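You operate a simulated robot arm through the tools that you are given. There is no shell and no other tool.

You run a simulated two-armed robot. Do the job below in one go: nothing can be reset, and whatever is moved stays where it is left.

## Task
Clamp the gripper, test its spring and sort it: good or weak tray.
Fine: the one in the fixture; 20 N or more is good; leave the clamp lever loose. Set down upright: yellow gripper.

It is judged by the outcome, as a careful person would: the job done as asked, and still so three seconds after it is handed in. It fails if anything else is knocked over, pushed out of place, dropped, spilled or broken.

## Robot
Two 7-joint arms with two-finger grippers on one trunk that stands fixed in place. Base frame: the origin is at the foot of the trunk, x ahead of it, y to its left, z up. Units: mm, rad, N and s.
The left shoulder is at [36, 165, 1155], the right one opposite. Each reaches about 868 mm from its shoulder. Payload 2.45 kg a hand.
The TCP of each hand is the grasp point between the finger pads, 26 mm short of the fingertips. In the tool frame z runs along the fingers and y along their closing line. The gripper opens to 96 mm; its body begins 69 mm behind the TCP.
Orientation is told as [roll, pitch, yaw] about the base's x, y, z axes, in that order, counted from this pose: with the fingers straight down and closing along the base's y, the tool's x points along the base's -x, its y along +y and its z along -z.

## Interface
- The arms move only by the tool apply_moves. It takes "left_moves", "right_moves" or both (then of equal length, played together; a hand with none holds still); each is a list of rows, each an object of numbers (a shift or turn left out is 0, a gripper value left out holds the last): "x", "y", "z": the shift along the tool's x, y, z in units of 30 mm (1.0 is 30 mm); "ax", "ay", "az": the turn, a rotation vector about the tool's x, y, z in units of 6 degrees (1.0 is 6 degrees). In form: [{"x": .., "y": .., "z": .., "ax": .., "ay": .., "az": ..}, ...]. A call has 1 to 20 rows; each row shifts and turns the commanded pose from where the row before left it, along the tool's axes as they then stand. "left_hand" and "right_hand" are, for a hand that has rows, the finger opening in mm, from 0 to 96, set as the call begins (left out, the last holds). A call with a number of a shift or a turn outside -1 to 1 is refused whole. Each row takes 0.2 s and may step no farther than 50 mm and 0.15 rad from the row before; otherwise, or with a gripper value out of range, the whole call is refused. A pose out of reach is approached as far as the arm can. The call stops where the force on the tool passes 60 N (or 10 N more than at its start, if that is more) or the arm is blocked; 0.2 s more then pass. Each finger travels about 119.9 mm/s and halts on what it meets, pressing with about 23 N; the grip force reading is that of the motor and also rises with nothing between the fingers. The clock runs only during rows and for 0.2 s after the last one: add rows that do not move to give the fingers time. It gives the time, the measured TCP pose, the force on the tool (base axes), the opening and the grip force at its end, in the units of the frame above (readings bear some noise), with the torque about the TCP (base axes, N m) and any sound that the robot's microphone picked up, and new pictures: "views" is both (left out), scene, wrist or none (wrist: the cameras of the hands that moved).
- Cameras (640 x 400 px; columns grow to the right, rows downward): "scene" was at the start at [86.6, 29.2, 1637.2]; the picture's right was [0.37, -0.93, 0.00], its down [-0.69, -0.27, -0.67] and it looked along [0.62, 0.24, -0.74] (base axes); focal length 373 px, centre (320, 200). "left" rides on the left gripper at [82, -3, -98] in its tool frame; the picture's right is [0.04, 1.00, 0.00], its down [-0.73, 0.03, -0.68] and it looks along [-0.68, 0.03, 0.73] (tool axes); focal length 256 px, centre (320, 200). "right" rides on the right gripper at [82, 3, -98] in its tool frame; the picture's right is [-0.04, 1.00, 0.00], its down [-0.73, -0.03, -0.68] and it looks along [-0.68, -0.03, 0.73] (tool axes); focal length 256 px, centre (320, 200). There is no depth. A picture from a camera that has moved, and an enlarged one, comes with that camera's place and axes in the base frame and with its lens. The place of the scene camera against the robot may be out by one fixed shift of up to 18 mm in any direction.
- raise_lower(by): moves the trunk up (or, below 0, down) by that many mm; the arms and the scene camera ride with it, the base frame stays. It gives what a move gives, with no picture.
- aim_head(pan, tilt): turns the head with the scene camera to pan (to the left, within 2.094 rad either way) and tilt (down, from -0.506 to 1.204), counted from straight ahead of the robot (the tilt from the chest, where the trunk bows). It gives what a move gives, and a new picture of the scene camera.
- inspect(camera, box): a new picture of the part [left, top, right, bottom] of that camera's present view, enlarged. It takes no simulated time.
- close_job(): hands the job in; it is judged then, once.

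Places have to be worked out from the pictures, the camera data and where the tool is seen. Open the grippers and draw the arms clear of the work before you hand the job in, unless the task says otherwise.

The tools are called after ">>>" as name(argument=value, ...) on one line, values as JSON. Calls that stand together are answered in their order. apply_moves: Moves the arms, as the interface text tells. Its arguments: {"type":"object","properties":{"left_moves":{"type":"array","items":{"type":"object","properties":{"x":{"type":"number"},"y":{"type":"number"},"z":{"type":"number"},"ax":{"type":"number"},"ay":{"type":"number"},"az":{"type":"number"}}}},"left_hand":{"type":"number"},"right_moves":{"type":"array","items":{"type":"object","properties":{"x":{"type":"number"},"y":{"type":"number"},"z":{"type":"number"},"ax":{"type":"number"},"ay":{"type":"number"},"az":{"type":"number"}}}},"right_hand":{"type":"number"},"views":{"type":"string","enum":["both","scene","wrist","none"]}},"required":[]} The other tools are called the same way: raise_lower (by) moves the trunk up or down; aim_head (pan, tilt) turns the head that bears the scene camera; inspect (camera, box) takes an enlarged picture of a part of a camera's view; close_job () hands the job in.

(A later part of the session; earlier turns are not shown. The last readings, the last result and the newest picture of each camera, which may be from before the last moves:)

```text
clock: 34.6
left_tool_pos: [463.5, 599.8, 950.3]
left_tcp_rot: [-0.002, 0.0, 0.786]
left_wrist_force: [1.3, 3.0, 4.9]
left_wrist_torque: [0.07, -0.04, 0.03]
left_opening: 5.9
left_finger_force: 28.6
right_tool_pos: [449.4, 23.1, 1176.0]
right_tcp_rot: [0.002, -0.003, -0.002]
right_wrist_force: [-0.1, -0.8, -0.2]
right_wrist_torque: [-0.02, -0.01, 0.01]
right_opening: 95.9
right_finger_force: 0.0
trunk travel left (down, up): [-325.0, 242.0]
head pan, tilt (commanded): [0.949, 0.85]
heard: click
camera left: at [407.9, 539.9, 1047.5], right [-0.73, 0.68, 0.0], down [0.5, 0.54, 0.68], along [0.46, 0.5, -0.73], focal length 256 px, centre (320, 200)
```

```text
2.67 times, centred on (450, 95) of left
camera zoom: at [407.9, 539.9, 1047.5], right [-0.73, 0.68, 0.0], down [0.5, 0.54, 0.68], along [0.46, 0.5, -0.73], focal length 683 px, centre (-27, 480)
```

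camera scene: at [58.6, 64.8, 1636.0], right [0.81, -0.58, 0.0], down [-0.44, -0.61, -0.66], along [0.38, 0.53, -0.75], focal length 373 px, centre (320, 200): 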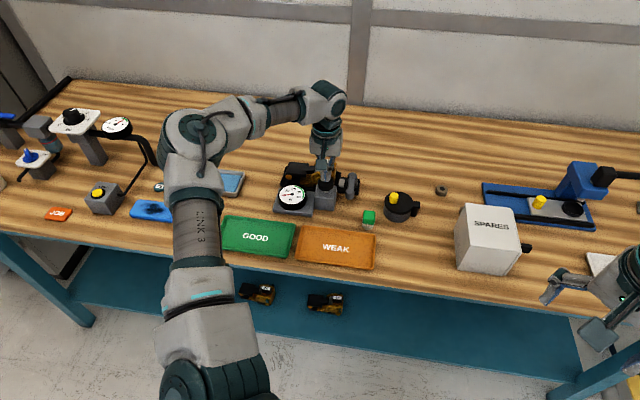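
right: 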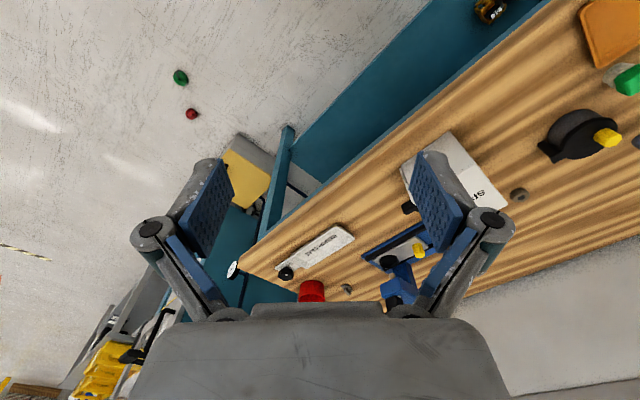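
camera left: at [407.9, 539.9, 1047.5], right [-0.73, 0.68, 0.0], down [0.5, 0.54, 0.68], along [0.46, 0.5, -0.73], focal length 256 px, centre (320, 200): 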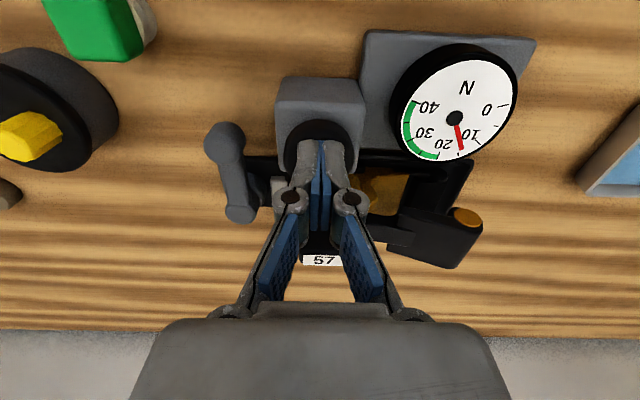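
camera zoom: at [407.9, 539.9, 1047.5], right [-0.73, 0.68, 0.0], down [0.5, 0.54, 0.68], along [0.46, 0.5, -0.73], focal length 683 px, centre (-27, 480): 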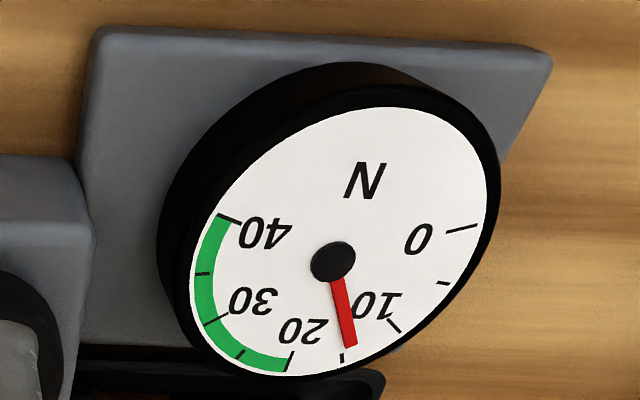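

A click was heard and the dial shows roughly 14.5 N. I'll press 2–3 mm more to see whether the needle still climbs or has reached its final value.

>>> apply_moves(left_moves=[{"z": 0.067}, {}], views="wrist")

>>> inspect(camera="left", box=[370, 20, 530, 170])

>>> inspect(camera="scene", box=[270, 145, 370, 215])

```text
clock: 35.2
left_tool_pos: [464.1, 600.8, 947.6]
left_tcp_rot: [-0.002, 0.0, 0.784]
left_wrist_force: [-0.6, 0.6, 4.4]
left_wrist_torque: [0.04, -0.04, 0.04]
left_opening: 5.9
left_finger_force: 28.7
right_tool_pos: [448.8, 22.9, 1175.7]
right_tcp_rot: [0.001, -0.001, -0.001]
right_wrist_force: [0.2, -0.2, 0.8]
right_wrist_torque: [-0.03, 0.02, 0.03]
right_opening: 96.0
right_finger_force: 0.0
trunk travel left (down, up): [-325.0, 242.0]
head pan, tilt (commanded): [0.949, 0.85]
camera left: at [407.9, 539.9, 1045.4], right [-0.73, 0.68, 0.0], down [0.5, 0.54, 0.68], along [0.46, 0.5, -0.73], focal length 256 px, centre (320, 200)
```

left: 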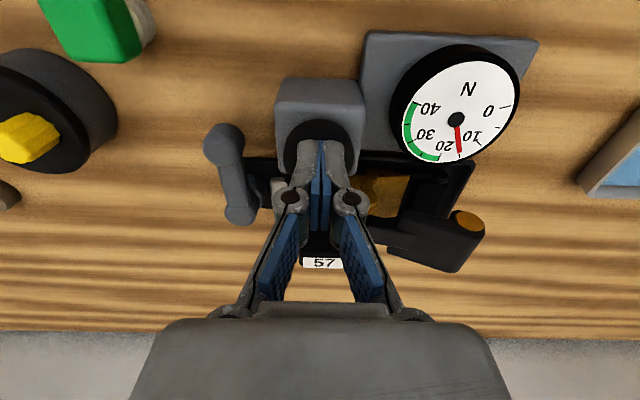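

```text
2.67 times, centred on (450, 95) of left
camera zoom: at [407.9, 539.9, 1045.4], right [-0.73, 0.68, 0.0], down [0.5, 0.54, 0.68], along [0.46, 0.5, -0.73], focal length 683 px, centre (-27, 480)
```

zoom: 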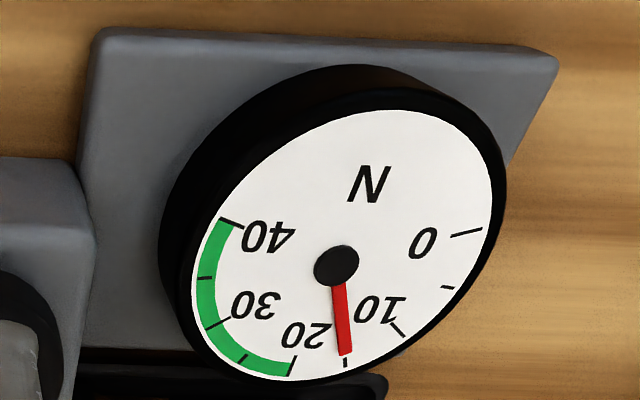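

```text
5.71 times, centred on (320, 180) of scene
camera zoom: at [58.2, 63.8, 1636.1], right [0.81, -0.58, 0.0], down [-0.44, -0.61, -0.66], along [0.38, 0.53, -0.75], focal length 2129 px, centre (320, 314)
```

zoom: 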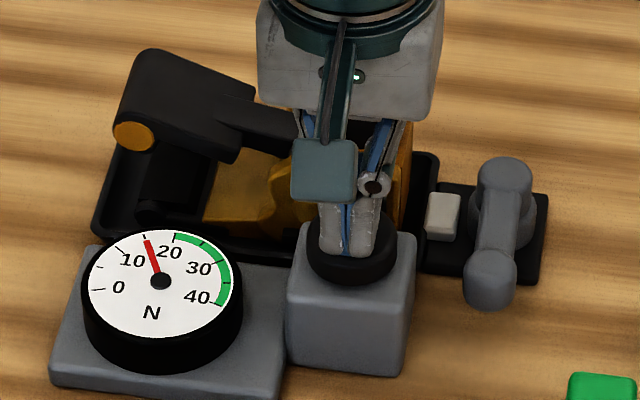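

Needle at 15 N and the jaw still lifts as I press, with the wrist feeling only about 4 N, so the stroke isn't at its end. I continue.

>>> apply_moves(left_moves=[{"z": 0.067}, {"z": 0.067}, {}], views="wrist")

>>> inspect(camera="left", box=[370, 20, 530, 170])

>>> inspect(camera="scene", box=[270, 145, 370, 215])

```text
clock: 36.0
left_tool_pos: [464.2, 600.3, 947.3]
left_tcp_rot: [-0.003, -0.006, 0.785]
left_wrist_force: [2.5, 8.5, 23.9]
left_wrist_torque: [0.08, 0.09, 0.02]
left_opening: 6.0
left_finger_force: 29.0
right_tool_pos: [447.2, 22.4, 1177.8]
right_tcp_rot: [0.001, -0.002, -0.001]
right_wrist_force: [-0.8, -0.5, 1.0]
right_wrist_torque: [0.01, 0.0, 0.04]
right_opening: 96.0
right_finger_force: 0.1
trunk travel left (down, up): [-325.0, 242.0]
head pan, tilt (commanded): [0.949, 0.85]
camera left: at [407.3, 539.5, 1043.8], right [-0.73, 0.68, 0.0], down [0.49, 0.54, 0.68], along [0.46, 0.5, -0.73], focal length 256 px, centre (320, 200)
```

left: 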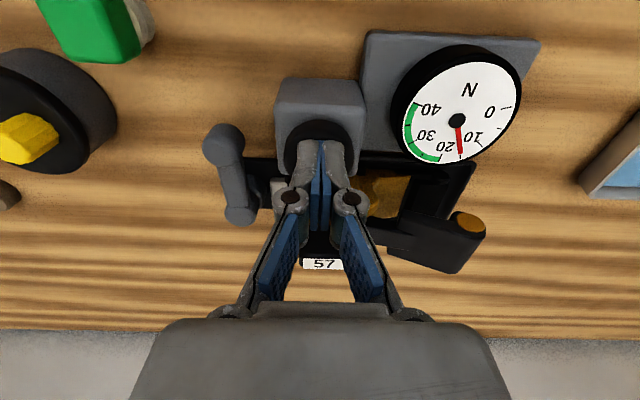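

```text
2.67 times, centred on (450, 95) of left
camera zoom: at [407.3, 539.5, 1043.8], right [-0.73, 0.68, 0.0], down [0.49, 0.54, 0.68], along [0.46, 0.5, -0.73], focal length 683 px, centre (-27, 480)
```

zoom: 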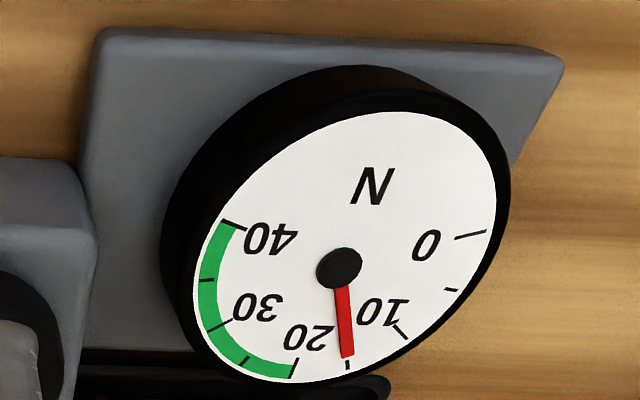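

```text
5.71 times, centred on (320, 180) of scene
camera zoom: at [55.8, 61.9, 1636.6], right [0.81, -0.58, 0.0], down [-0.44, -0.61, -0.66], along [0.38, 0.54, -0.75], focal length 2129 px, centre (320, 314)
```

zoom: 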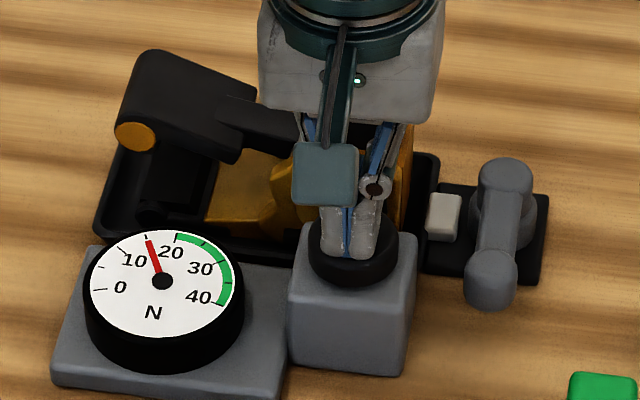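

The wrist now feels 25 N (knob bottomed) while the dial holds at about 15 N: below 20 N, so this gripper is WEAK. I'll release the knob by raising the hand.

>>> apply_moves(left_moves=[{"z": -0.3}, {"z": -0.7}, {"z": -0.9}, {"z": -0.9}, {}], views="both")

>>> inspect(camera="scene", box=[260, 140, 400, 230])

>>> inspect(camera="left", box=[200, 60, 500, 240])

```text
clock: 37.2
left_tool_pos: [464.9, 599.2, 1027.9]
left_tcp_rot: [-0.003, 0.0, 0.785]
left_wrist_force: [-0.3, 0.0, -0.2]
left_wrist_torque: [-0.03, -0.01, 0.01]
left_opening: 0.1
left_finger_force: 28.4
right_tool_pos: [449.0, 25.0, 1176.8]
right_tcp_rot: [0.002, 0.0, 0.0]
right_wrist_force: [-0.5, 0.1, 0.1]
right_wrist_torque: [0.03, 0.0, 0.0]
right_opening: 95.8
right_finger_force: 0.1
trunk travel left (down, up): [-325.0, 242.0]
head pan, tilt (commanded): [0.949, 0.85]
camera scene: at [58.9, 64.1, 1636.0], right [0.81, -0.58, 0.0], down [-0.44, -0.61, -0.66], along [0.38, 0.53, -0.75], focal length 373 px, centre (320, 200)
camera left: at [409.6, 538.8, 1125.1], right [-0.73, 0.68, 0.0], down [0.5, 0.54, 0.68], along [0.46, 0.5, -0.73], focal length 256 px, centre (320, 200)
```

scene: 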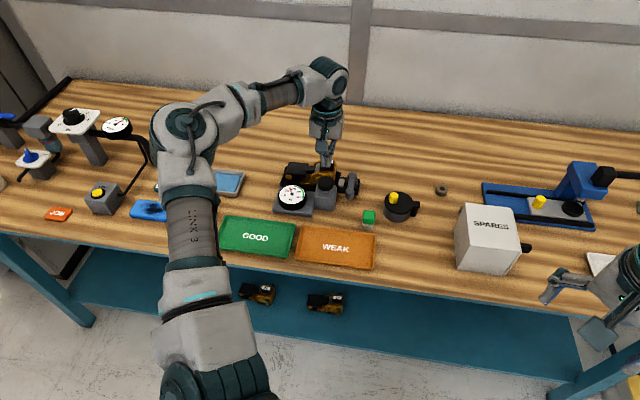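
left: 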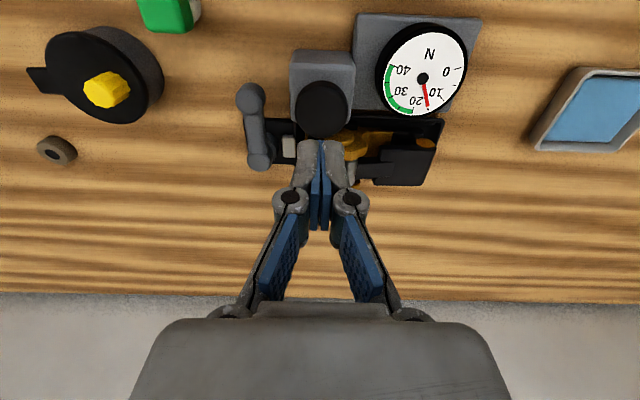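

```text
4.44 times, centred on (330, 185) of scene
camera zoom: at [58.9, 64.1, 1636.0], right [0.81, -0.58, 0.0], down [-0.44, -0.61, -0.66], along [0.38, 0.53, -0.75], focal length 1656 px, centre (276, 267)
```

zoom: 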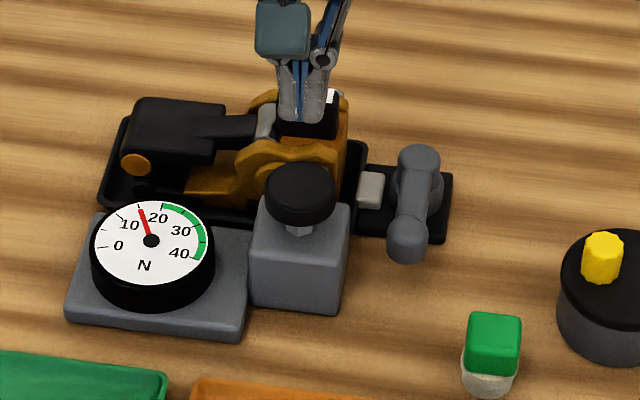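

```text
2.13 times, centred on (350, 150) of left
camera zoom: at [409.6, 538.8, 1125.1], right [-0.73, 0.68, 0.0], down [0.5, 0.54, 0.68], along [0.46, 0.5, -0.73], focal length 546 px, centre (256, 307)
```

zoom: 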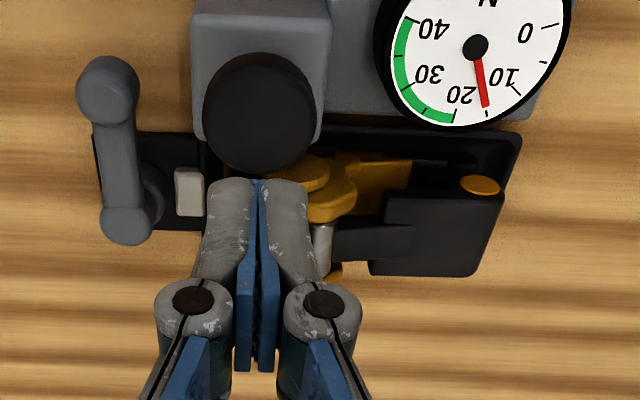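

The dial has latched at 15 N, the knob came back and the jaw closed again — weak. Next I loosen the clamp: I'll open the fingers to 46 mm, tilt 15° and hover straddling the lever arm.

>>> apply_moves(left_moves=[{"ay": -0.833}, {"ay": -0.833}, {"ay": -0.833}, {"x": -0.269, "y": -0.789, "z": 0.567}, {"x": -0.269, "y": -0.789, "z": 0.567}, {"x": -0.269, "y": -0.789, "z": 0.567}, {}], left_hand=46, views="both")

>>> inspect(camera="left", box=[220, 60, 460, 220])

>>> inspect(camera="scene", box=[270, 120, 400, 220])

```text
clock: 38.8
left_tool_pos: [539.1, 576.8, 984.1]
left_tcp_rot: [-0.003, -0.263, 0.786]
left_wrist_force: [0.4, -0.3, 0.1]
left_wrist_torque: [-0.01, -0.01, 0.01]
left_opening: 45.7
left_finger_force: 0.0
right_tool_pos: [448.6, 25.5, 1177.2]
right_tcp_rot: [-0.002, -0.002, -0.002]
right_wrist_force: [0.1, -0.5, -0.5]
right_wrist_torque: [0.0, -0.02, 0.04]
right_opening: 96.1
right_finger_force: 0.1
trunk travel left (down, up): [-325.0, 242.0]
head pan, tilt (commanded): [0.949, 0.85]
camera scene: at [58.9, 64.2, 1636.0], right [0.81, -0.58, 0.0], down [-0.44, -0.61, -0.66], along [0.38, 0.53, -0.75], focal length 373 px, centre (320, 200)
camera left: at [468.2, 500.5, 1057.7], right [-0.73, 0.68, -0.01], down [0.35, 0.4, 0.85], along [0.58, 0.62, -0.53], focal length 256 px, centre (320, 200)
```

scene: 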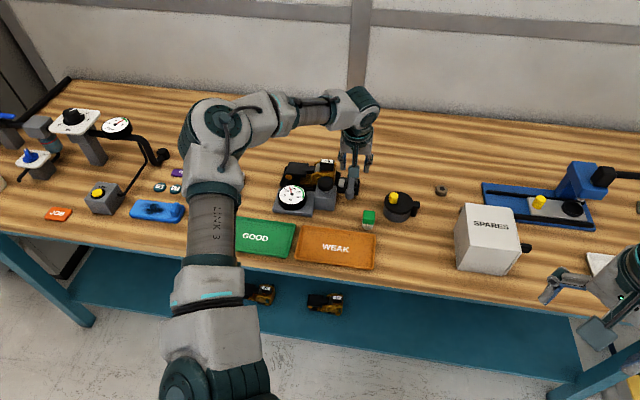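
left: 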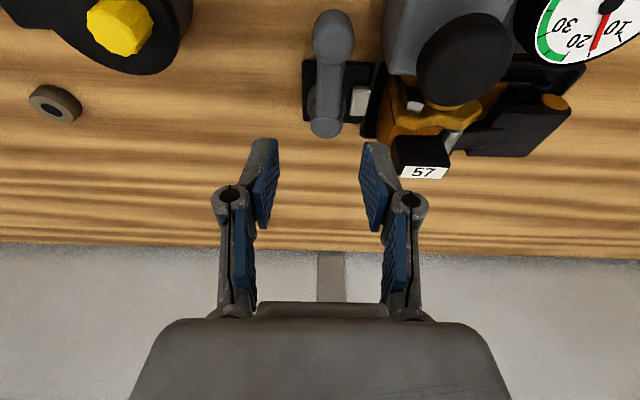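

```text
2.50 times, centred on (340, 140) of left
camera zoom: at [468.2, 500.5, 1057.7], right [-0.73, 0.68, -0.01], down [0.35, 0.4, 0.85], along [0.58, 0.62, -0.53], focal length 640 px, centre (270, 350)
```

zoom: 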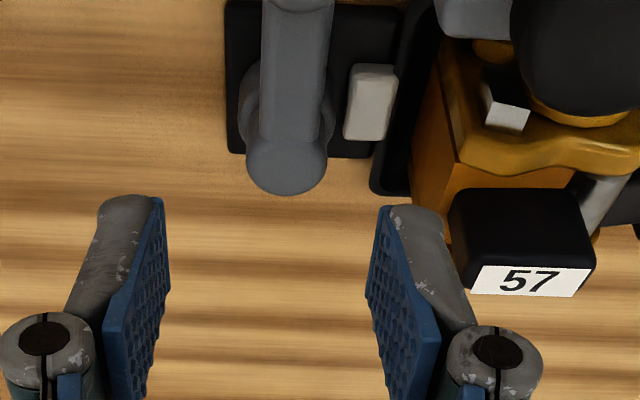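

```text
4.00 times, centred on (335, 170) of scene
camera zoom: at [58.9, 64.2, 1636.0], right [0.81, -0.58, 0.0], down [-0.44, -0.61, -0.66], along [0.38, 0.53, -0.75], focal length 1490 px, centre (260, 320)
```

zoom: 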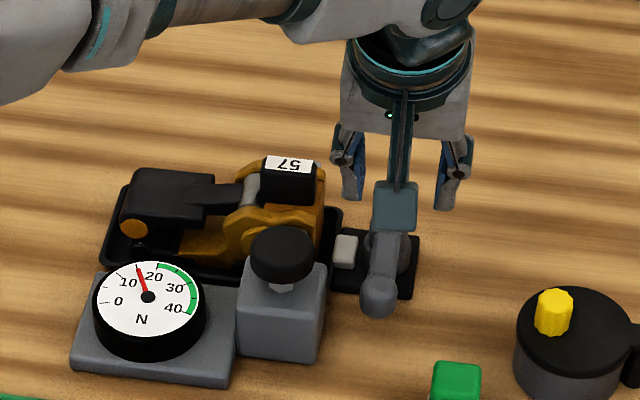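

Positions check out: the inner finger will pass between the lever and the block/pad. I'll go down part way, look, then finish.

>>> apply_moves(left_moves=[{"x": 0.168, "y": -0.03, "z": 0.628}, {"x": 0.168, "y": -0.03, "z": 0.628}, {"x": 0.168, "y": -0.03, "z": 0.628}, {}], views="both")

>>> inspect(camera="left", box=[220, 60, 460, 240])

>>> inspect(camera="scene", box=[270, 120, 400, 220])

```text
clock: 39.8
left_tool_pos: [542.8, 574.2, 927.7]
left_tcp_rot: [-0.002, -0.262, 0.784]
left_wrist_force: [0.4, 0.6, -0.2]
left_wrist_torque: [-0.01, -0.02, -0.06]
left_opening: 45.7
left_finger_force: 0.0
right_tool_pos: [449.8, 23.1, 1175.5]
right_tcp_rot: [0.002, -0.002, -0.002]
right_wrist_force: [0.5, 0.3, -0.7]
right_wrist_torque: [-0.02, 0.0, -0.01]
right_opening: 95.9
right_finger_force: 0.0
trunk travel left (down, up): [-325.0, 242.0]
head pan, tilt (commanded): [0.949, 0.85]
camera scene: at [59.4, 64.1, 1636.0], right [0.81, -0.58, 0.0], down [-0.44, -0.61, -0.66], along [0.38, 0.53, -0.75], focal length 373 px, centre (320, 200)
camera left: at [470.5, 497.0, 1000.6], right [-0.73, 0.68, -0.01], down [0.36, 0.4, 0.85], along [0.58, 0.62, -0.53], focal length 256 px, centre (320, 200)
```

scene: 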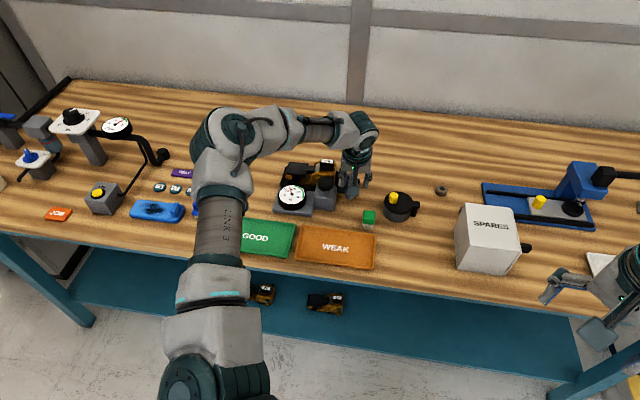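
left: 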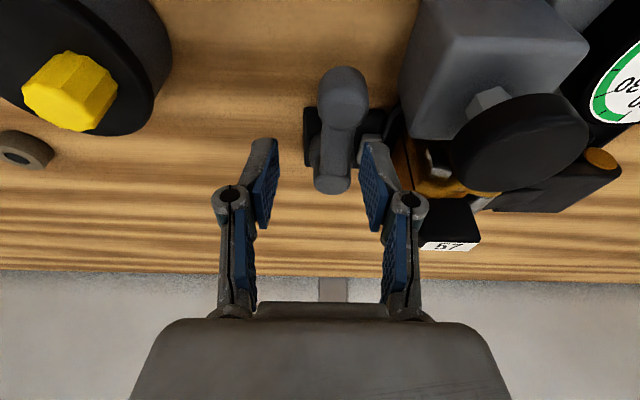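

```text
2.22 times, centred on (340, 150) of left
camera zoom: at [470.5, 497.0, 1000.6], right [-0.73, 0.68, -0.01], down [0.36, 0.4, 0.85], along [0.58, 0.62, -0.53], focal length 569 px, centre (276, 311)
```

zoom: 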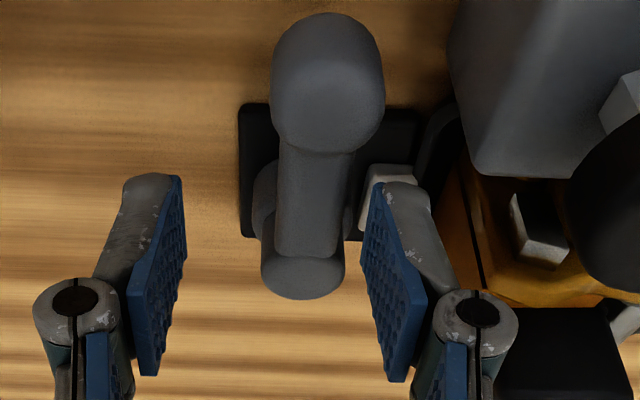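

```text
4.00 times, centred on (335, 170) of scene
camera zoom: at [59.4, 64.1, 1636.0], right [0.81, -0.58, 0.0], down [-0.44, -0.61, -0.66], along [0.38, 0.53, -0.75], focal length 1490 px, centre (260, 320)
```

zoom: 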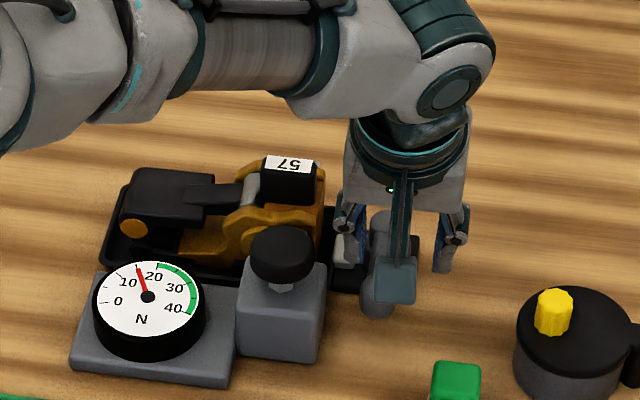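

The inner finger is lined up beside the lever arm. I'll go down the last 20 mm while drawing back 5 mm to stay off the clamp pad.

>>> apply_moves(left_moves=[{"x": 0.167, "z": 0.3}, {"x": 0.167, "z": 0.3}, {}], views="wrist")

>>> inspect(camera="left", box=[220, 60, 460, 240])

```text
clock: 40.6
left_tool_pos: [536.8, 569.3, 906.9]
left_tcp_rot: [-0.001, -0.263, 0.785]
left_wrist_force: [0.1, 0.2, -0.2]
left_wrist_torque: [-0.02, 0.02, 0.03]
left_opening: 45.9
left_finger_force: 0.1
right_tool_pos: [448.0, 23.3, 1175.4]
right_tcp_rot: [0.002, -0.003, -0.001]
right_wrist_force: [-0.4, 0.9, 0.2]
right_wrist_torque: [0.02, -0.01, -0.02]
right_opening: 96.0
right_finger_force: 0.0
trunk travel left (down, up): [-325.0, 242.0]
head pan, tilt (commanded): [0.949, 0.85]
camera left: at [464.9, 493.6, 979.7], right [-0.73, 0.68, -0.01], down [0.36, 0.4, 0.85], along [0.58, 0.62, -0.53], focal length 256 px, centre (320, 200)
```

left: 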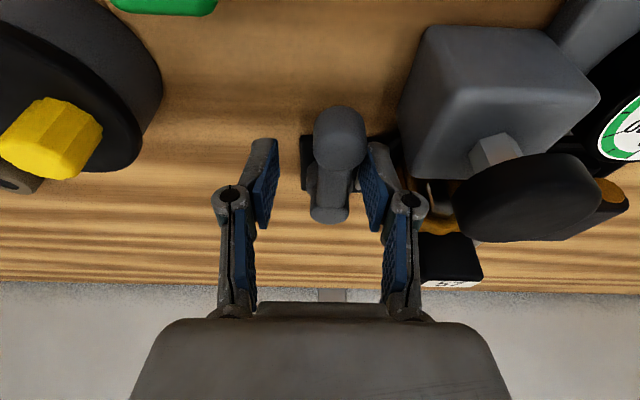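

```text
2.22 times, centred on (340, 150) of left
camera zoom: at [464.9, 493.6, 979.7], right [-0.73, 0.68, -0.01], down [0.36, 0.4, 0.85], along [0.58, 0.62, -0.53], focal length 569 px, centre (276, 311)
```

zoom: 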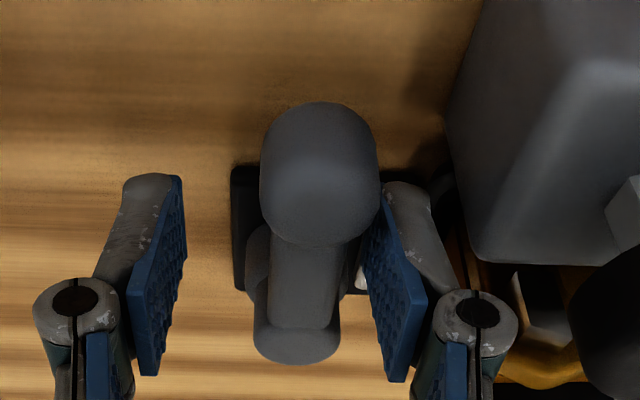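

No contact forces; the fingers straddle the lever arm. Now I push it outwards (+l) about 32 mm with the inner finger.

>>> apply_moves(left_moves=[{"y": -0.17}, {"y": -0.17}, {"y": -0.17}, {"y": -0.17}, {"y": -0.17}, {"y": -0.17}, {}], views="both")

>>> inspect(camera="left", box=[220, 60, 460, 240])

>>> inspect(camera="scene", box=[270, 120, 400, 220])

```text
clock: 42.2
left_tool_pos: [558.5, 548.2, 905.1]
left_tcp_rot: [-0.002, -0.26, 0.785]
left_wrist_force: [-2.1, -0.3, 0.2]
left_wrist_torque: [0.01, 0.05, 0.07]
left_opening: 47.4
left_finger_force: 0.9
right_tool_pos: [448.8, 23.4, 1176.2]
right_tcp_rot: [0.002, -0.001, -0.002]
right_wrist_force: [1.1, 0.6, 0.1]
right_wrist_torque: [-0.01, -0.01, -0.01]
right_opening: 96.4
right_finger_force: 0.1
trunk travel left (down, up): [-325.0, 242.0]
head pan, tilt (commanded): [0.949, 0.85]
camera scene: at [59.1, 64.2, 1636.0], right [0.81, -0.58, 0.0], down [-0.44, -0.61, -0.66], along [0.38, 0.53, -0.75], focal length 373 px, centre (320, 200)
camera left: at [487.3, 473.2, 979.5], right [-0.73, 0.68, -0.01], down [0.36, 0.4, 0.85], along [0.58, 0.62, -0.53], focal length 256 px, centre (320, 200)
```

scene: 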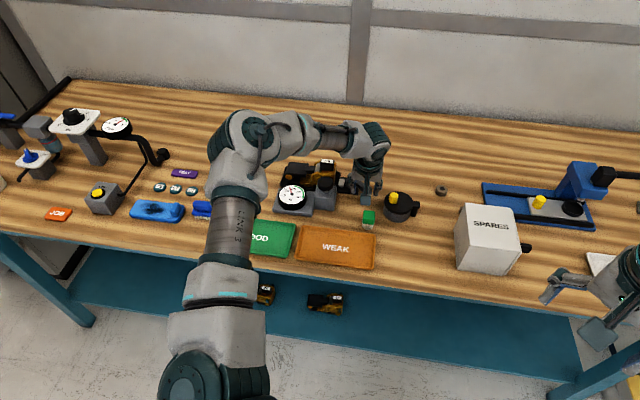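
left: 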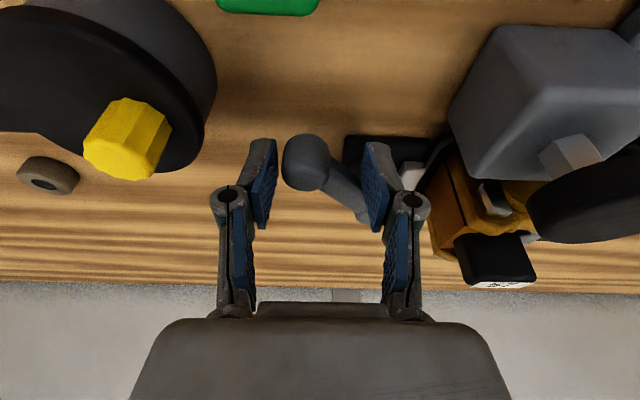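

```text
2.22 times, centred on (340, 150) of left
camera zoom: at [487.3, 473.2, 979.5], right [-0.73, 0.68, -0.01], down [0.36, 0.4, 0.85], along [0.58, 0.62, -0.53], focal length 569 px, centre (276, 311)
```

zoom: 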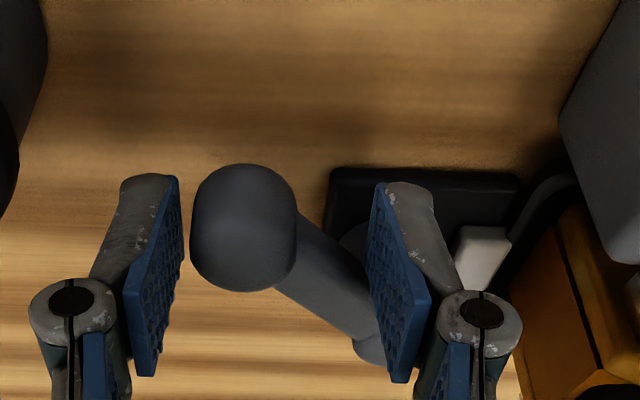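

```text
4.00 times, centred on (335, 170) of scene
camera zoom: at [59.1, 64.2, 1636.0], right [0.81, -0.58, 0.0], down [-0.44, -0.61, -0.66], along [0.38, 0.53, -0.75], focal length 1490 px, centre (260, 320)
```

zoom: 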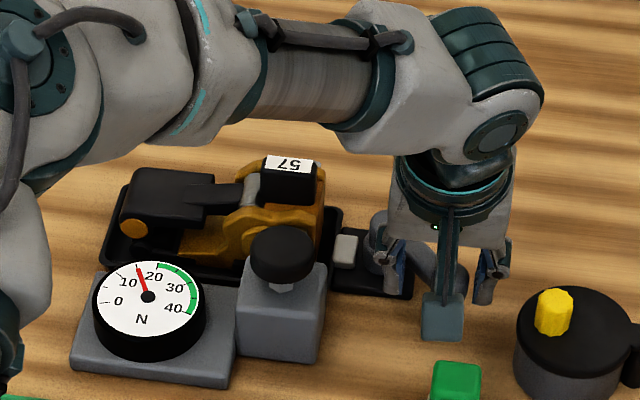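

The lever is now at about 45° and close to the outer finger. I'll lift out straight up before it binds.

>>> apply_moves(left_moves=[{"y": 0.05}, {"x": -0.173, "z": -0.644}, {"x": -0.173, "z": -0.644}, {"x": -0.173, "z": -0.644}, {}], views="none")

>>> apply_moves(left_moves=[{}, {}, {"x": 0.4925, "y": 0.317, "z": -0.132}, {"x": 0.4925, "y": 0.317, "z": -0.132}, {}], left_hand=0, views="both")

>>> inspect(camera="left", box=[220, 60, 460, 240])

>>> inspect(camera="scene", box=[270, 120, 400, 220])

```text
clock: 43.4
left_tool_pos: [557.4, 553.0, 967.9]
left_tcp_rot: [-0.002, -0.26, 0.784]
left_wrist_force: [-0.4, -0.3, 0.7]
left_wrist_torque: [0.01, 0.03, -0.02]
left_opening: 46.3
left_finger_force: 0.0
right_tool_pos: [449.2, 22.9, 1175.4]
right_tcp_rot: [0.002, 0.0, -0.002]
right_wrist_force: [-0.1, 0.4, 0.4]
right_wrist_torque: [-0.01, 0.01, 0.01]
right_opening: 96.1
right_finger_force: 0.0
trunk travel left (down, up): [-325.0, 242.0]
head pan, tilt (commanded): [0.949, 0.85]
```

```text
clock: 44.6
left_tool_pos: [523.3, 542.3, 969.1]
left_tcp_rot: [-0.001, -0.26, 0.785]
left_wrist_force: [-0.3, 0.1, -0.2]
left_wrist_torque: [0.03, 0.02, 0.0]
left_opening: 0.0
left_finger_force: 22.7
right_tool_pos: [450.1, 23.8, 1175.3]
right_tcp_rot: [0.002, 0.001, -0.002]
right_wrist_force: [0.1, 0.4, 0.2]
right_wrist_torque: [0.03, -0.03, 0.02]
right_opening: 96.0
right_finger_force: 0.1
trunk travel left (down, up): [-325.0, 242.0]
head pan, tilt (commanded): [0.949, 0.85]
camera scene: at [60.1, 64.0, 1635.9], right [0.81, -0.58, 0.0], down [-0.44, -0.61, -0.66], along [0.38, 0.53, -0.75], focal length 373 px, centre (320, 200)
camera left: at [451.0, 466.0, 1040.8], right [-0.73, 0.68, -0.01], down [0.36, 0.4, 0.84], along [0.58, 0.62, -0.54], focal length 256 px, centre (320, 200)
```

scene: 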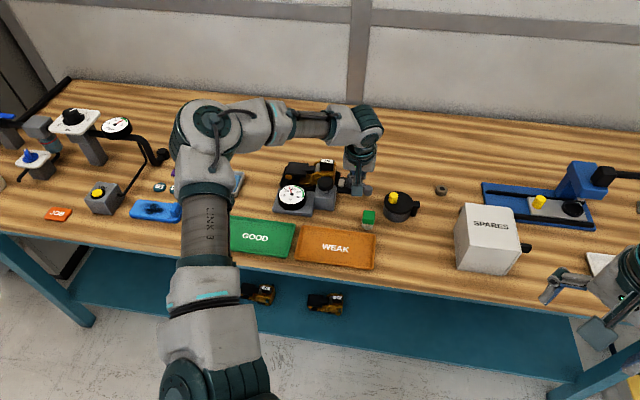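
left: 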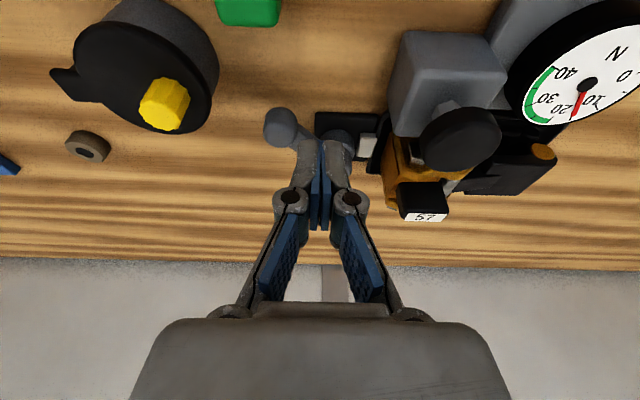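

```text
2.22 times, centred on (340, 150) of left
camera zoom: at [451.0, 466.0, 1040.8], right [-0.73, 0.68, -0.01], down [0.36, 0.4, 0.84], along [0.58, 0.62, -0.54], focal length 569 px, centre (276, 311)
```

zoom: 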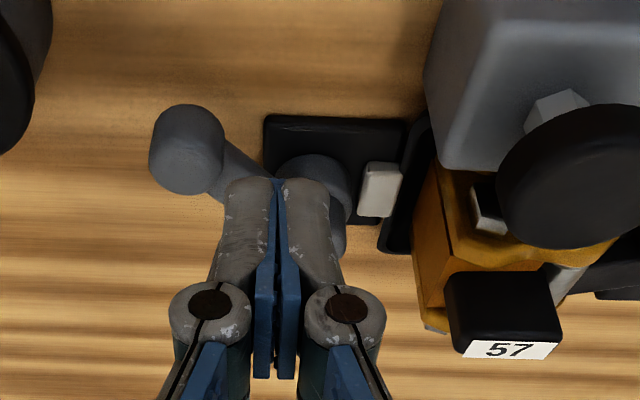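

```text
4.00 times, centred on (335, 170) of scene
camera zoom: at [60.1, 64.0, 1635.9], right [0.81, -0.58, 0.0], down [-0.44, -0.61, -0.66], along [0.38, 0.53, -0.75], focal length 1490 px, centre (260, 320)
```

zoom: 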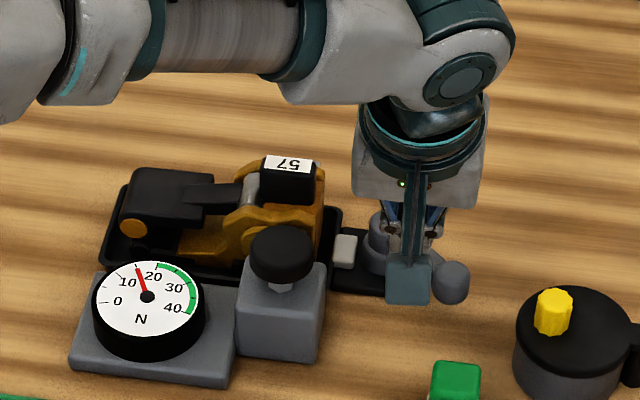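

The closed fingers hover at (−13, 753), clear of the ball at (16, 785). I'll descend beside it.

>>> apply_moves(left_moves=[{"x": 0.189, "z": 0.709}, {"x": 0.189, "z": 0.709}, {"x": 0.189, "z": 0.709}, {}], views="wrist")

```text
clock: 45.6
left_tool_pos: [524.2, 542.9, 899.0]
left_tcp_rot: [-0.002, -0.262, 0.787]
left_wrist_force: [-0.4, -0.1, -0.6]
left_wrist_torque: [0.04, 0.0, 0.01]
left_opening: 0.2
left_finger_force: 23.3
right_tool_pos: [449.7, 23.3, 1176.7]
right_tcp_rot: [0.003, -0.001, -0.002]
right_wrist_force: [0.0, 0.0, 0.6]
right_wrist_torque: [0.0, 0.02, 0.01]
right_opening: 95.9
right_finger_force: 0.1
trunk travel left (down, up): [-325.0, 242.0]
head pan, tilt (commanded): [0.949, 0.85]
camera left: at [452.3, 466.9, 972.7], right [-0.73, 0.68, -0.01], down [0.36, 0.4, 0.85], along [0.58, 0.62, -0.53], focal length 256 px, centre (320, 200)
```

left: 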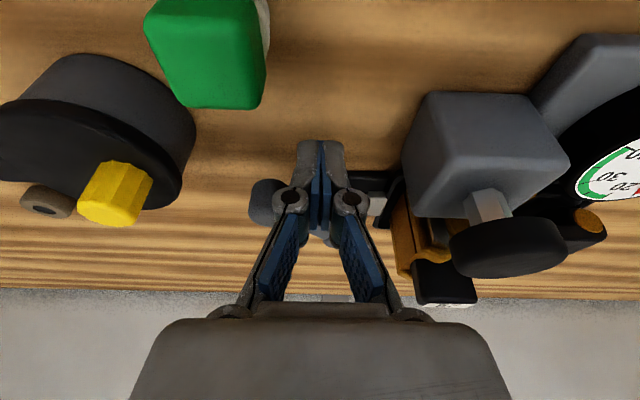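

No contact; beginning the outward push along the arc.

>>> apply_moves(left_moves=[{"x": -0.1125, "y": -0.192, "z": 0.03}, {"x": -0.1125, "y": -0.192, "z": 0.03}, {"x": -0.1125, "y": -0.192, "z": 0.03}, {"x": -0.1125, "y": -0.192, "z": 0.03}, {"x": -0.163, "y": -0.161, "z": 0.044}, {"x": -0.163, "y": -0.161, "z": 0.044}, {"x": -0.163, "y": -0.161, "z": 0.044}], views="both")

>>> inspect(camera="scene", box=[270, 120, 430, 220])

```text
clock: 47.2
left_tool_pos: [572.5, 536.8, 898.5]
left_tcp_rot: [-0.004, -0.259, 0.785]
left_wrist_force: [-1.1, 0.2, -0.9]
left_wrist_torque: [-0.03, -0.01, 0.02]
left_opening: 0.0
left_finger_force: 22.7
right_tool_pos: [449.6, 23.6, 1176.5]
right_tcp_rot: [0.001, 0.0, 0.0]
right_wrist_force: [0.1, 0.2, -0.9]
right_wrist_torque: [-0.02, -0.03, 0.0]
right_opening: 96.2
right_finger_force: 0.1
trunk travel left (down, up): [-325.0, 242.0]
head pan, tilt (commanded): [0.949, 0.85]
camera scene: at [60.0, 63.5, 1636.0], right [0.81, -0.58, 0.0], down [-0.44, -0.61, -0.66], along [0.38, 0.53, -0.75], focal length 373 px, centre (320, 200)
camera left: at [500.1, 459.8, 972.4], right [-0.73, 0.68, -0.01], down [0.36, 0.4, 0.84], along [0.58, 0.62, -0.53], focal length 256 px, centre (320, 200)
```

scene: 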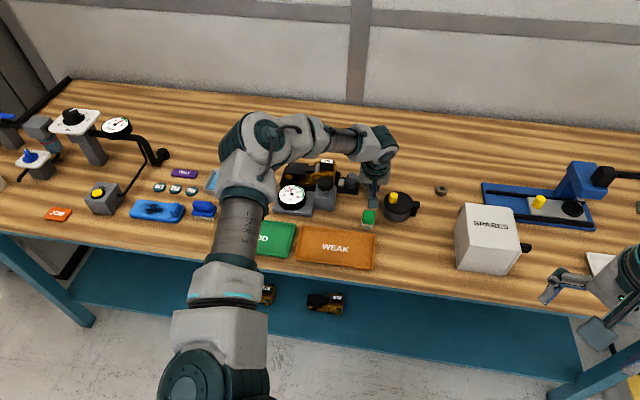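
left: 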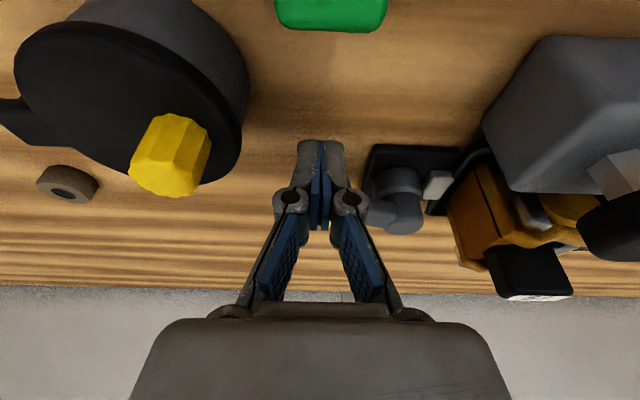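

```text
4.00 times, centred on (350, 170) of scene
camera zoom: at [60.0, 63.5, 1636.0], right [0.81, -0.58, 0.0], down [-0.44, -0.61, -0.66], along [0.38, 0.53, -0.75], focal length 1490 px, centre (200, 320)
```

zoom: 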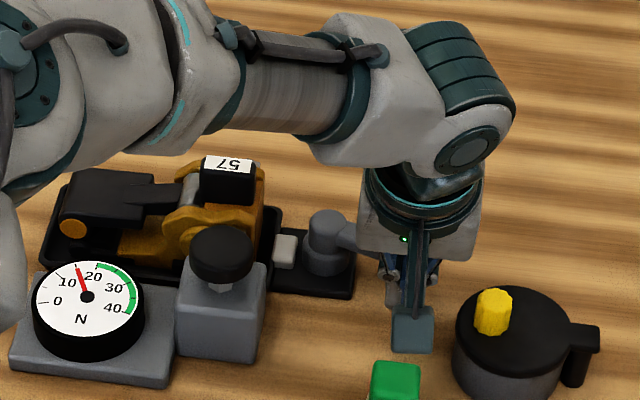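

Lever nearly back. I push the remaining way in 4 mm steps, watching for the loose end stop.

>>> apply_moves(left_moves=[{"x": -0.129, "y": -0.058, "z": 0.0345}, {"x": -0.129, "y": -0.058, "z": 0.0345}, {"x": -0.129, "y": -0.058, "z": 0.0345}, {"x": -0.1, "y": -0.03, "z": 0.027}], views="wrist")

>>> inspect(camera="scene", box=[270, 120, 430, 220])

```text
clock: 48.2
left_tool_pos: [586.7, 542.4, 900.8]
left_tcp_rot: [-0.001, -0.26, 0.785]
left_wrist_force: [0.7, -0.9, -0.6]
left_wrist_torque: [-0.05, 0.01, -0.03]
left_opening: 0.0
left_finger_force: 22.9
right_tool_pos: [448.7, 23.7, 1176.1]
right_tcp_rot: [0.002, -0.002, -0.001]
right_wrist_force: [0.0, 0.3, -0.1]
right_wrist_torque: [-0.02, 0.01, 0.02]
right_opening: 95.8
right_finger_force: 0.1
trunk travel left (down, up): [-325.0, 242.0]
head pan, tilt (commanded): [0.949, 0.85]
camera left: at [514.6, 466.7, 973.4], right [-0.73, 0.68, -0.01], down [0.36, 0.4, 0.85], along [0.58, 0.62, -0.53], focal length 256 px, centre (320, 200)
```

left: 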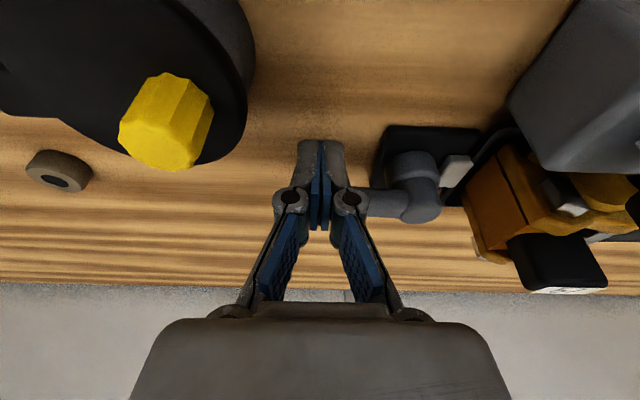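

```text
4.00 times, centred on (350, 170) of scene
camera zoom: at [59.8, 63.6, 1636.0], right [0.81, -0.58, 0.0], down [-0.44, -0.61, -0.66], along [0.38, 0.53, -0.75], focal length 1490 px, centre (200, 320)
```

zoom: 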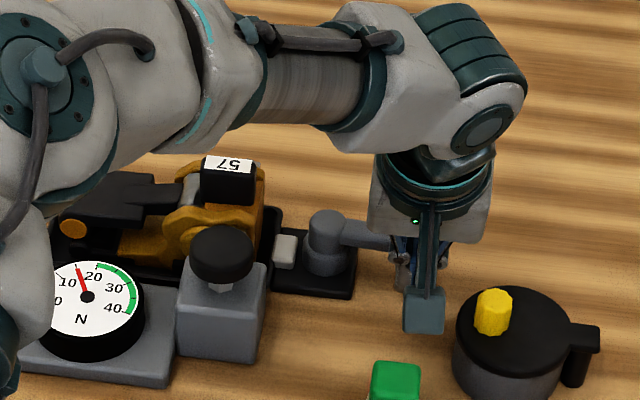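

Almost home; 4 mm more in two tiny steps.

>>> apply_moves(left_moves=[{"x": -0.065, "z": 0.017}, {"x": -0.065, "z": 0.017}], views="wrist")

>>> inspect(camera="left", box=[260, 100, 500, 260])

```text
clock: 48.8
left_tool_pos: [587.5, 545.8, 899.2]
left_tcp_rot: [-0.003, -0.259, 0.786]
left_wrist_force: [-0.2, -0.7, -0.5]
left_wrist_torque: [-0.03, -0.01, -0.01]
left_opening: 0.1
left_finger_force: 22.5
right_tool_pos: [449.3, 23.3, 1175.3]
right_tcp_rot: [0.002, -0.002, 0.0]
right_wrist_force: [-0.5, -0.6, 0.9]
right_wrist_torque: [0.0, 0.02, -0.01]
right_opening: 95.8
right_finger_force: 0.0
trunk travel left (down, up): [-325.0, 242.0]
head pan, tilt (commanded): [0.949, 0.85]
camera left: at [517.4, 470.1, 973.1], right [-0.73, 0.68, -0.01], down [0.36, 0.4, 0.85], along [0.58, 0.62, -0.53], focal length 256 px, centre (320, 200)
```

left: 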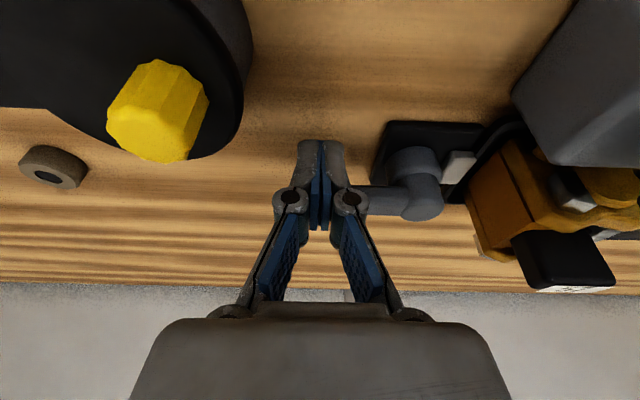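

```text
2.50 times, centred on (380, 180) of left
camera zoom: at [517.4, 470.1, 973.1], right [-0.73, 0.68, -0.01], down [0.36, 0.4, 0.85], along [0.58, 0.62, -0.53], focal length 640 px, centre (170, 250)
```

zoom: 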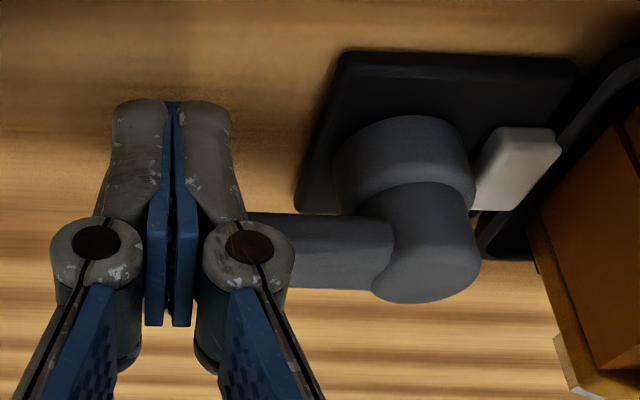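

The lever's arm looks parallel to its starting position; I'll nudge 3 mm more to meet the stop lightly, then withdraw.

>>> apply_moves(left_moves=[{"x": -0.05, "z": 0.013}, {"x": -0.05, "z": 0.013}], views="none")

```text
clock: 49.4
left_tool_pos: [588.8, 547.4, 898.9]
left_tcp_rot: [0.001, -0.259, 0.786]
left_wrist_force: [-5.8, -5.6, -1.8]
left_wrist_torque: [-0.22, 0.04, 0.0]
left_opening: 5.9
left_finger_force: 28.6
right_tool_pos: [448.6, 22.6, 1176.7]
right_tcp_rot: [0.002, 0.0, -0.001]
right_wrist_force: [-0.2, -1.2, 0.3]
right_wrist_torque: [0.03, 0.0, -0.04]
right_opening: 96.0
right_finger_force: 0.0
trunk travel left (down, up): [-325.0, 242.0]
head pan, tilt (commanded): [0.949, 0.85]
```

8 N against the stop: the lever is back in its loose position. I'll back off, rise, straighten, and go to look at the gripper for a grasp.

>>> apply_moves(left_moves=[{"x": 0.483, "z": -0.13}, {"x": -0.223, "z": -0.838}, {"x": -0.223, "z": -0.838}, {"x": -0.223, "z": -0.838}, {"x": -0.223, "z": -0.838}, {"x": -0.223, "z": -0.838}, {"ay": 0.827}, {"ay": 0.827}, {"ay": 0.827}, {}], views="none")

>>> apply_moves(left_moves=[{"x": 0.267, "y": 0.895, "z": -0.055}, {"x": 0.267, "y": 0.895, "z": -0.055}, {"x": 0.267, "y": 0.895, "z": -0.055}, {"x": 0.267, "y": 0.895, "z": -0.055}, {"x": 0.267, "y": 0.895, "z": -0.055}, {"x": 0.267, "y": 0.895, "z": -0.055}, {}], left_hand=96, views="both")

>>> inspect(camera="left", box=[220, 80, 420, 230])

>>> inspect(camera="scene", box=[265, 140, 395, 220])

```text
clock: 51.6
left_tool_pos: [580.5, 538.6, 1031.2]
left_tcp_rot: [-0.002, -0.002, 0.784]
left_wrist_force: [0.0, 0.2, 0.1]
left_wrist_torque: [0.01, 0.02, 0.06]
left_opening: 0.0
left_finger_force: 28.3
right_tool_pos: [448.1, 23.9, 1175.4]
right_tcp_rot: [0.003, -0.002, -0.002]
right_wrist_force: [0.7, 0.9, 0.2]
right_wrist_torque: [-0.01, 0.0, 0.05]
right_opening: 96.0
right_finger_force: 0.1
trunk travel left (down, up): [-325.0, 242.0]
head pan, tilt (commanded): [0.949, 0.85]
```

```text
clock: 53.2
left_tool_pos: [431.4, 618.8, 1041.0]
left_tcp_rot: [0.0, -0.001, 0.786]
left_wrist_force: [0.1, 0.1, 1.1]
left_wrist_torque: [-0.01, 0.02, 0.02]
left_opening: 96.2
left_finger_force: 0.0
right_tool_pos: [449.1, 24.2, 1176.5]
right_tcp_rot: [-0.001, 0.001, -0.001]
right_wrist_force: [-0.3, -0.1, -0.2]
right_wrist_torque: [-0.01, -0.02, -0.01]
right_opening: 96.0
right_finger_force: 0.1
trunk travel left (down, up): [-325.0, 242.0]
head pan, tilt (commanded): [0.949, 0.85]
camera scene: at [59.2, 65.6, 1635.9], right [0.81, -0.58, 0.0], down [-0.44, -0.61, -0.66], along [0.38, 0.53, -0.76], focal length 373 px, centre (320, 200)
camera left: at [375.2, 558.8, 1138.7], right [-0.73, 0.68, 0.0], down [0.5, 0.54, 0.68], along [0.46, 0.5, -0.73], focal length 256 px, centre (320, 200)
```

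scene: 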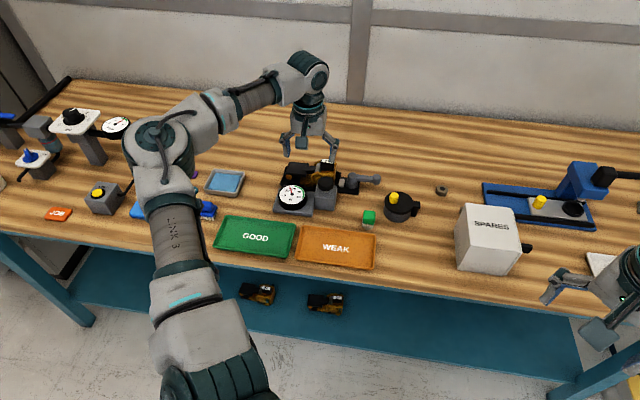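
left: 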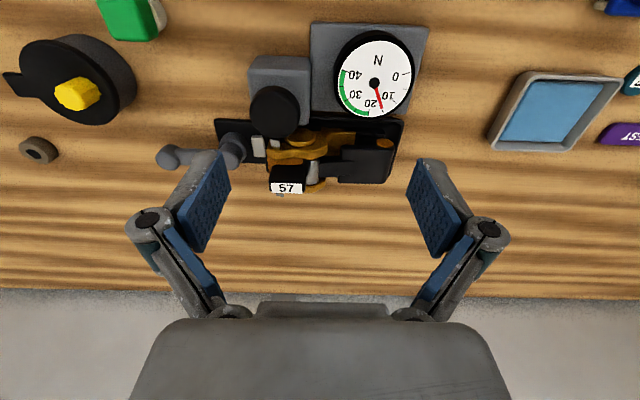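

```text
2.67 times, centred on (320, 155) of left
camera zoom: at [375.2, 558.8, 1138.7], right [-0.73, 0.68, 0.0], down [0.5, 0.54, 0.68], along [0.46, 0.5, -0.73], focal length 683 px, centre (320, 320)
```

zoom: 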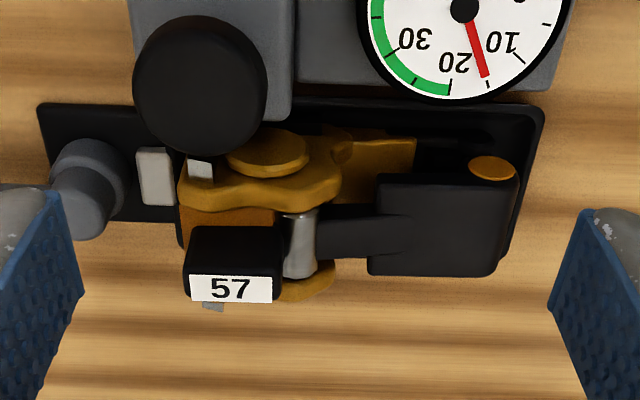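

```text
4.92 times, centred on (330, 180) of scene
camera zoom: at [59.2, 65.6, 1635.9], right [0.81, -0.58, 0.0], down [-0.44, -0.61, -0.66], along [0.38, 0.53, -0.76], focal length 1834 px, centre (271, 298)
```

zoom: 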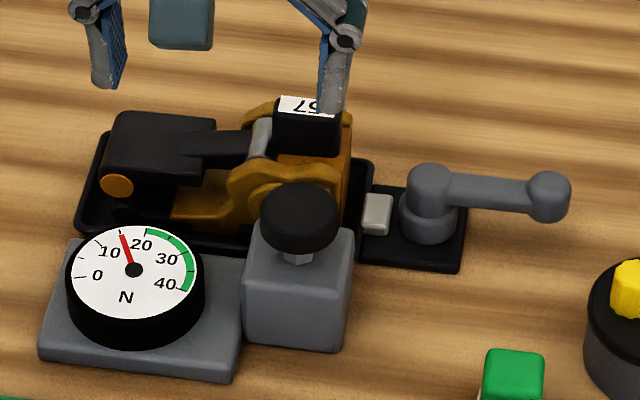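

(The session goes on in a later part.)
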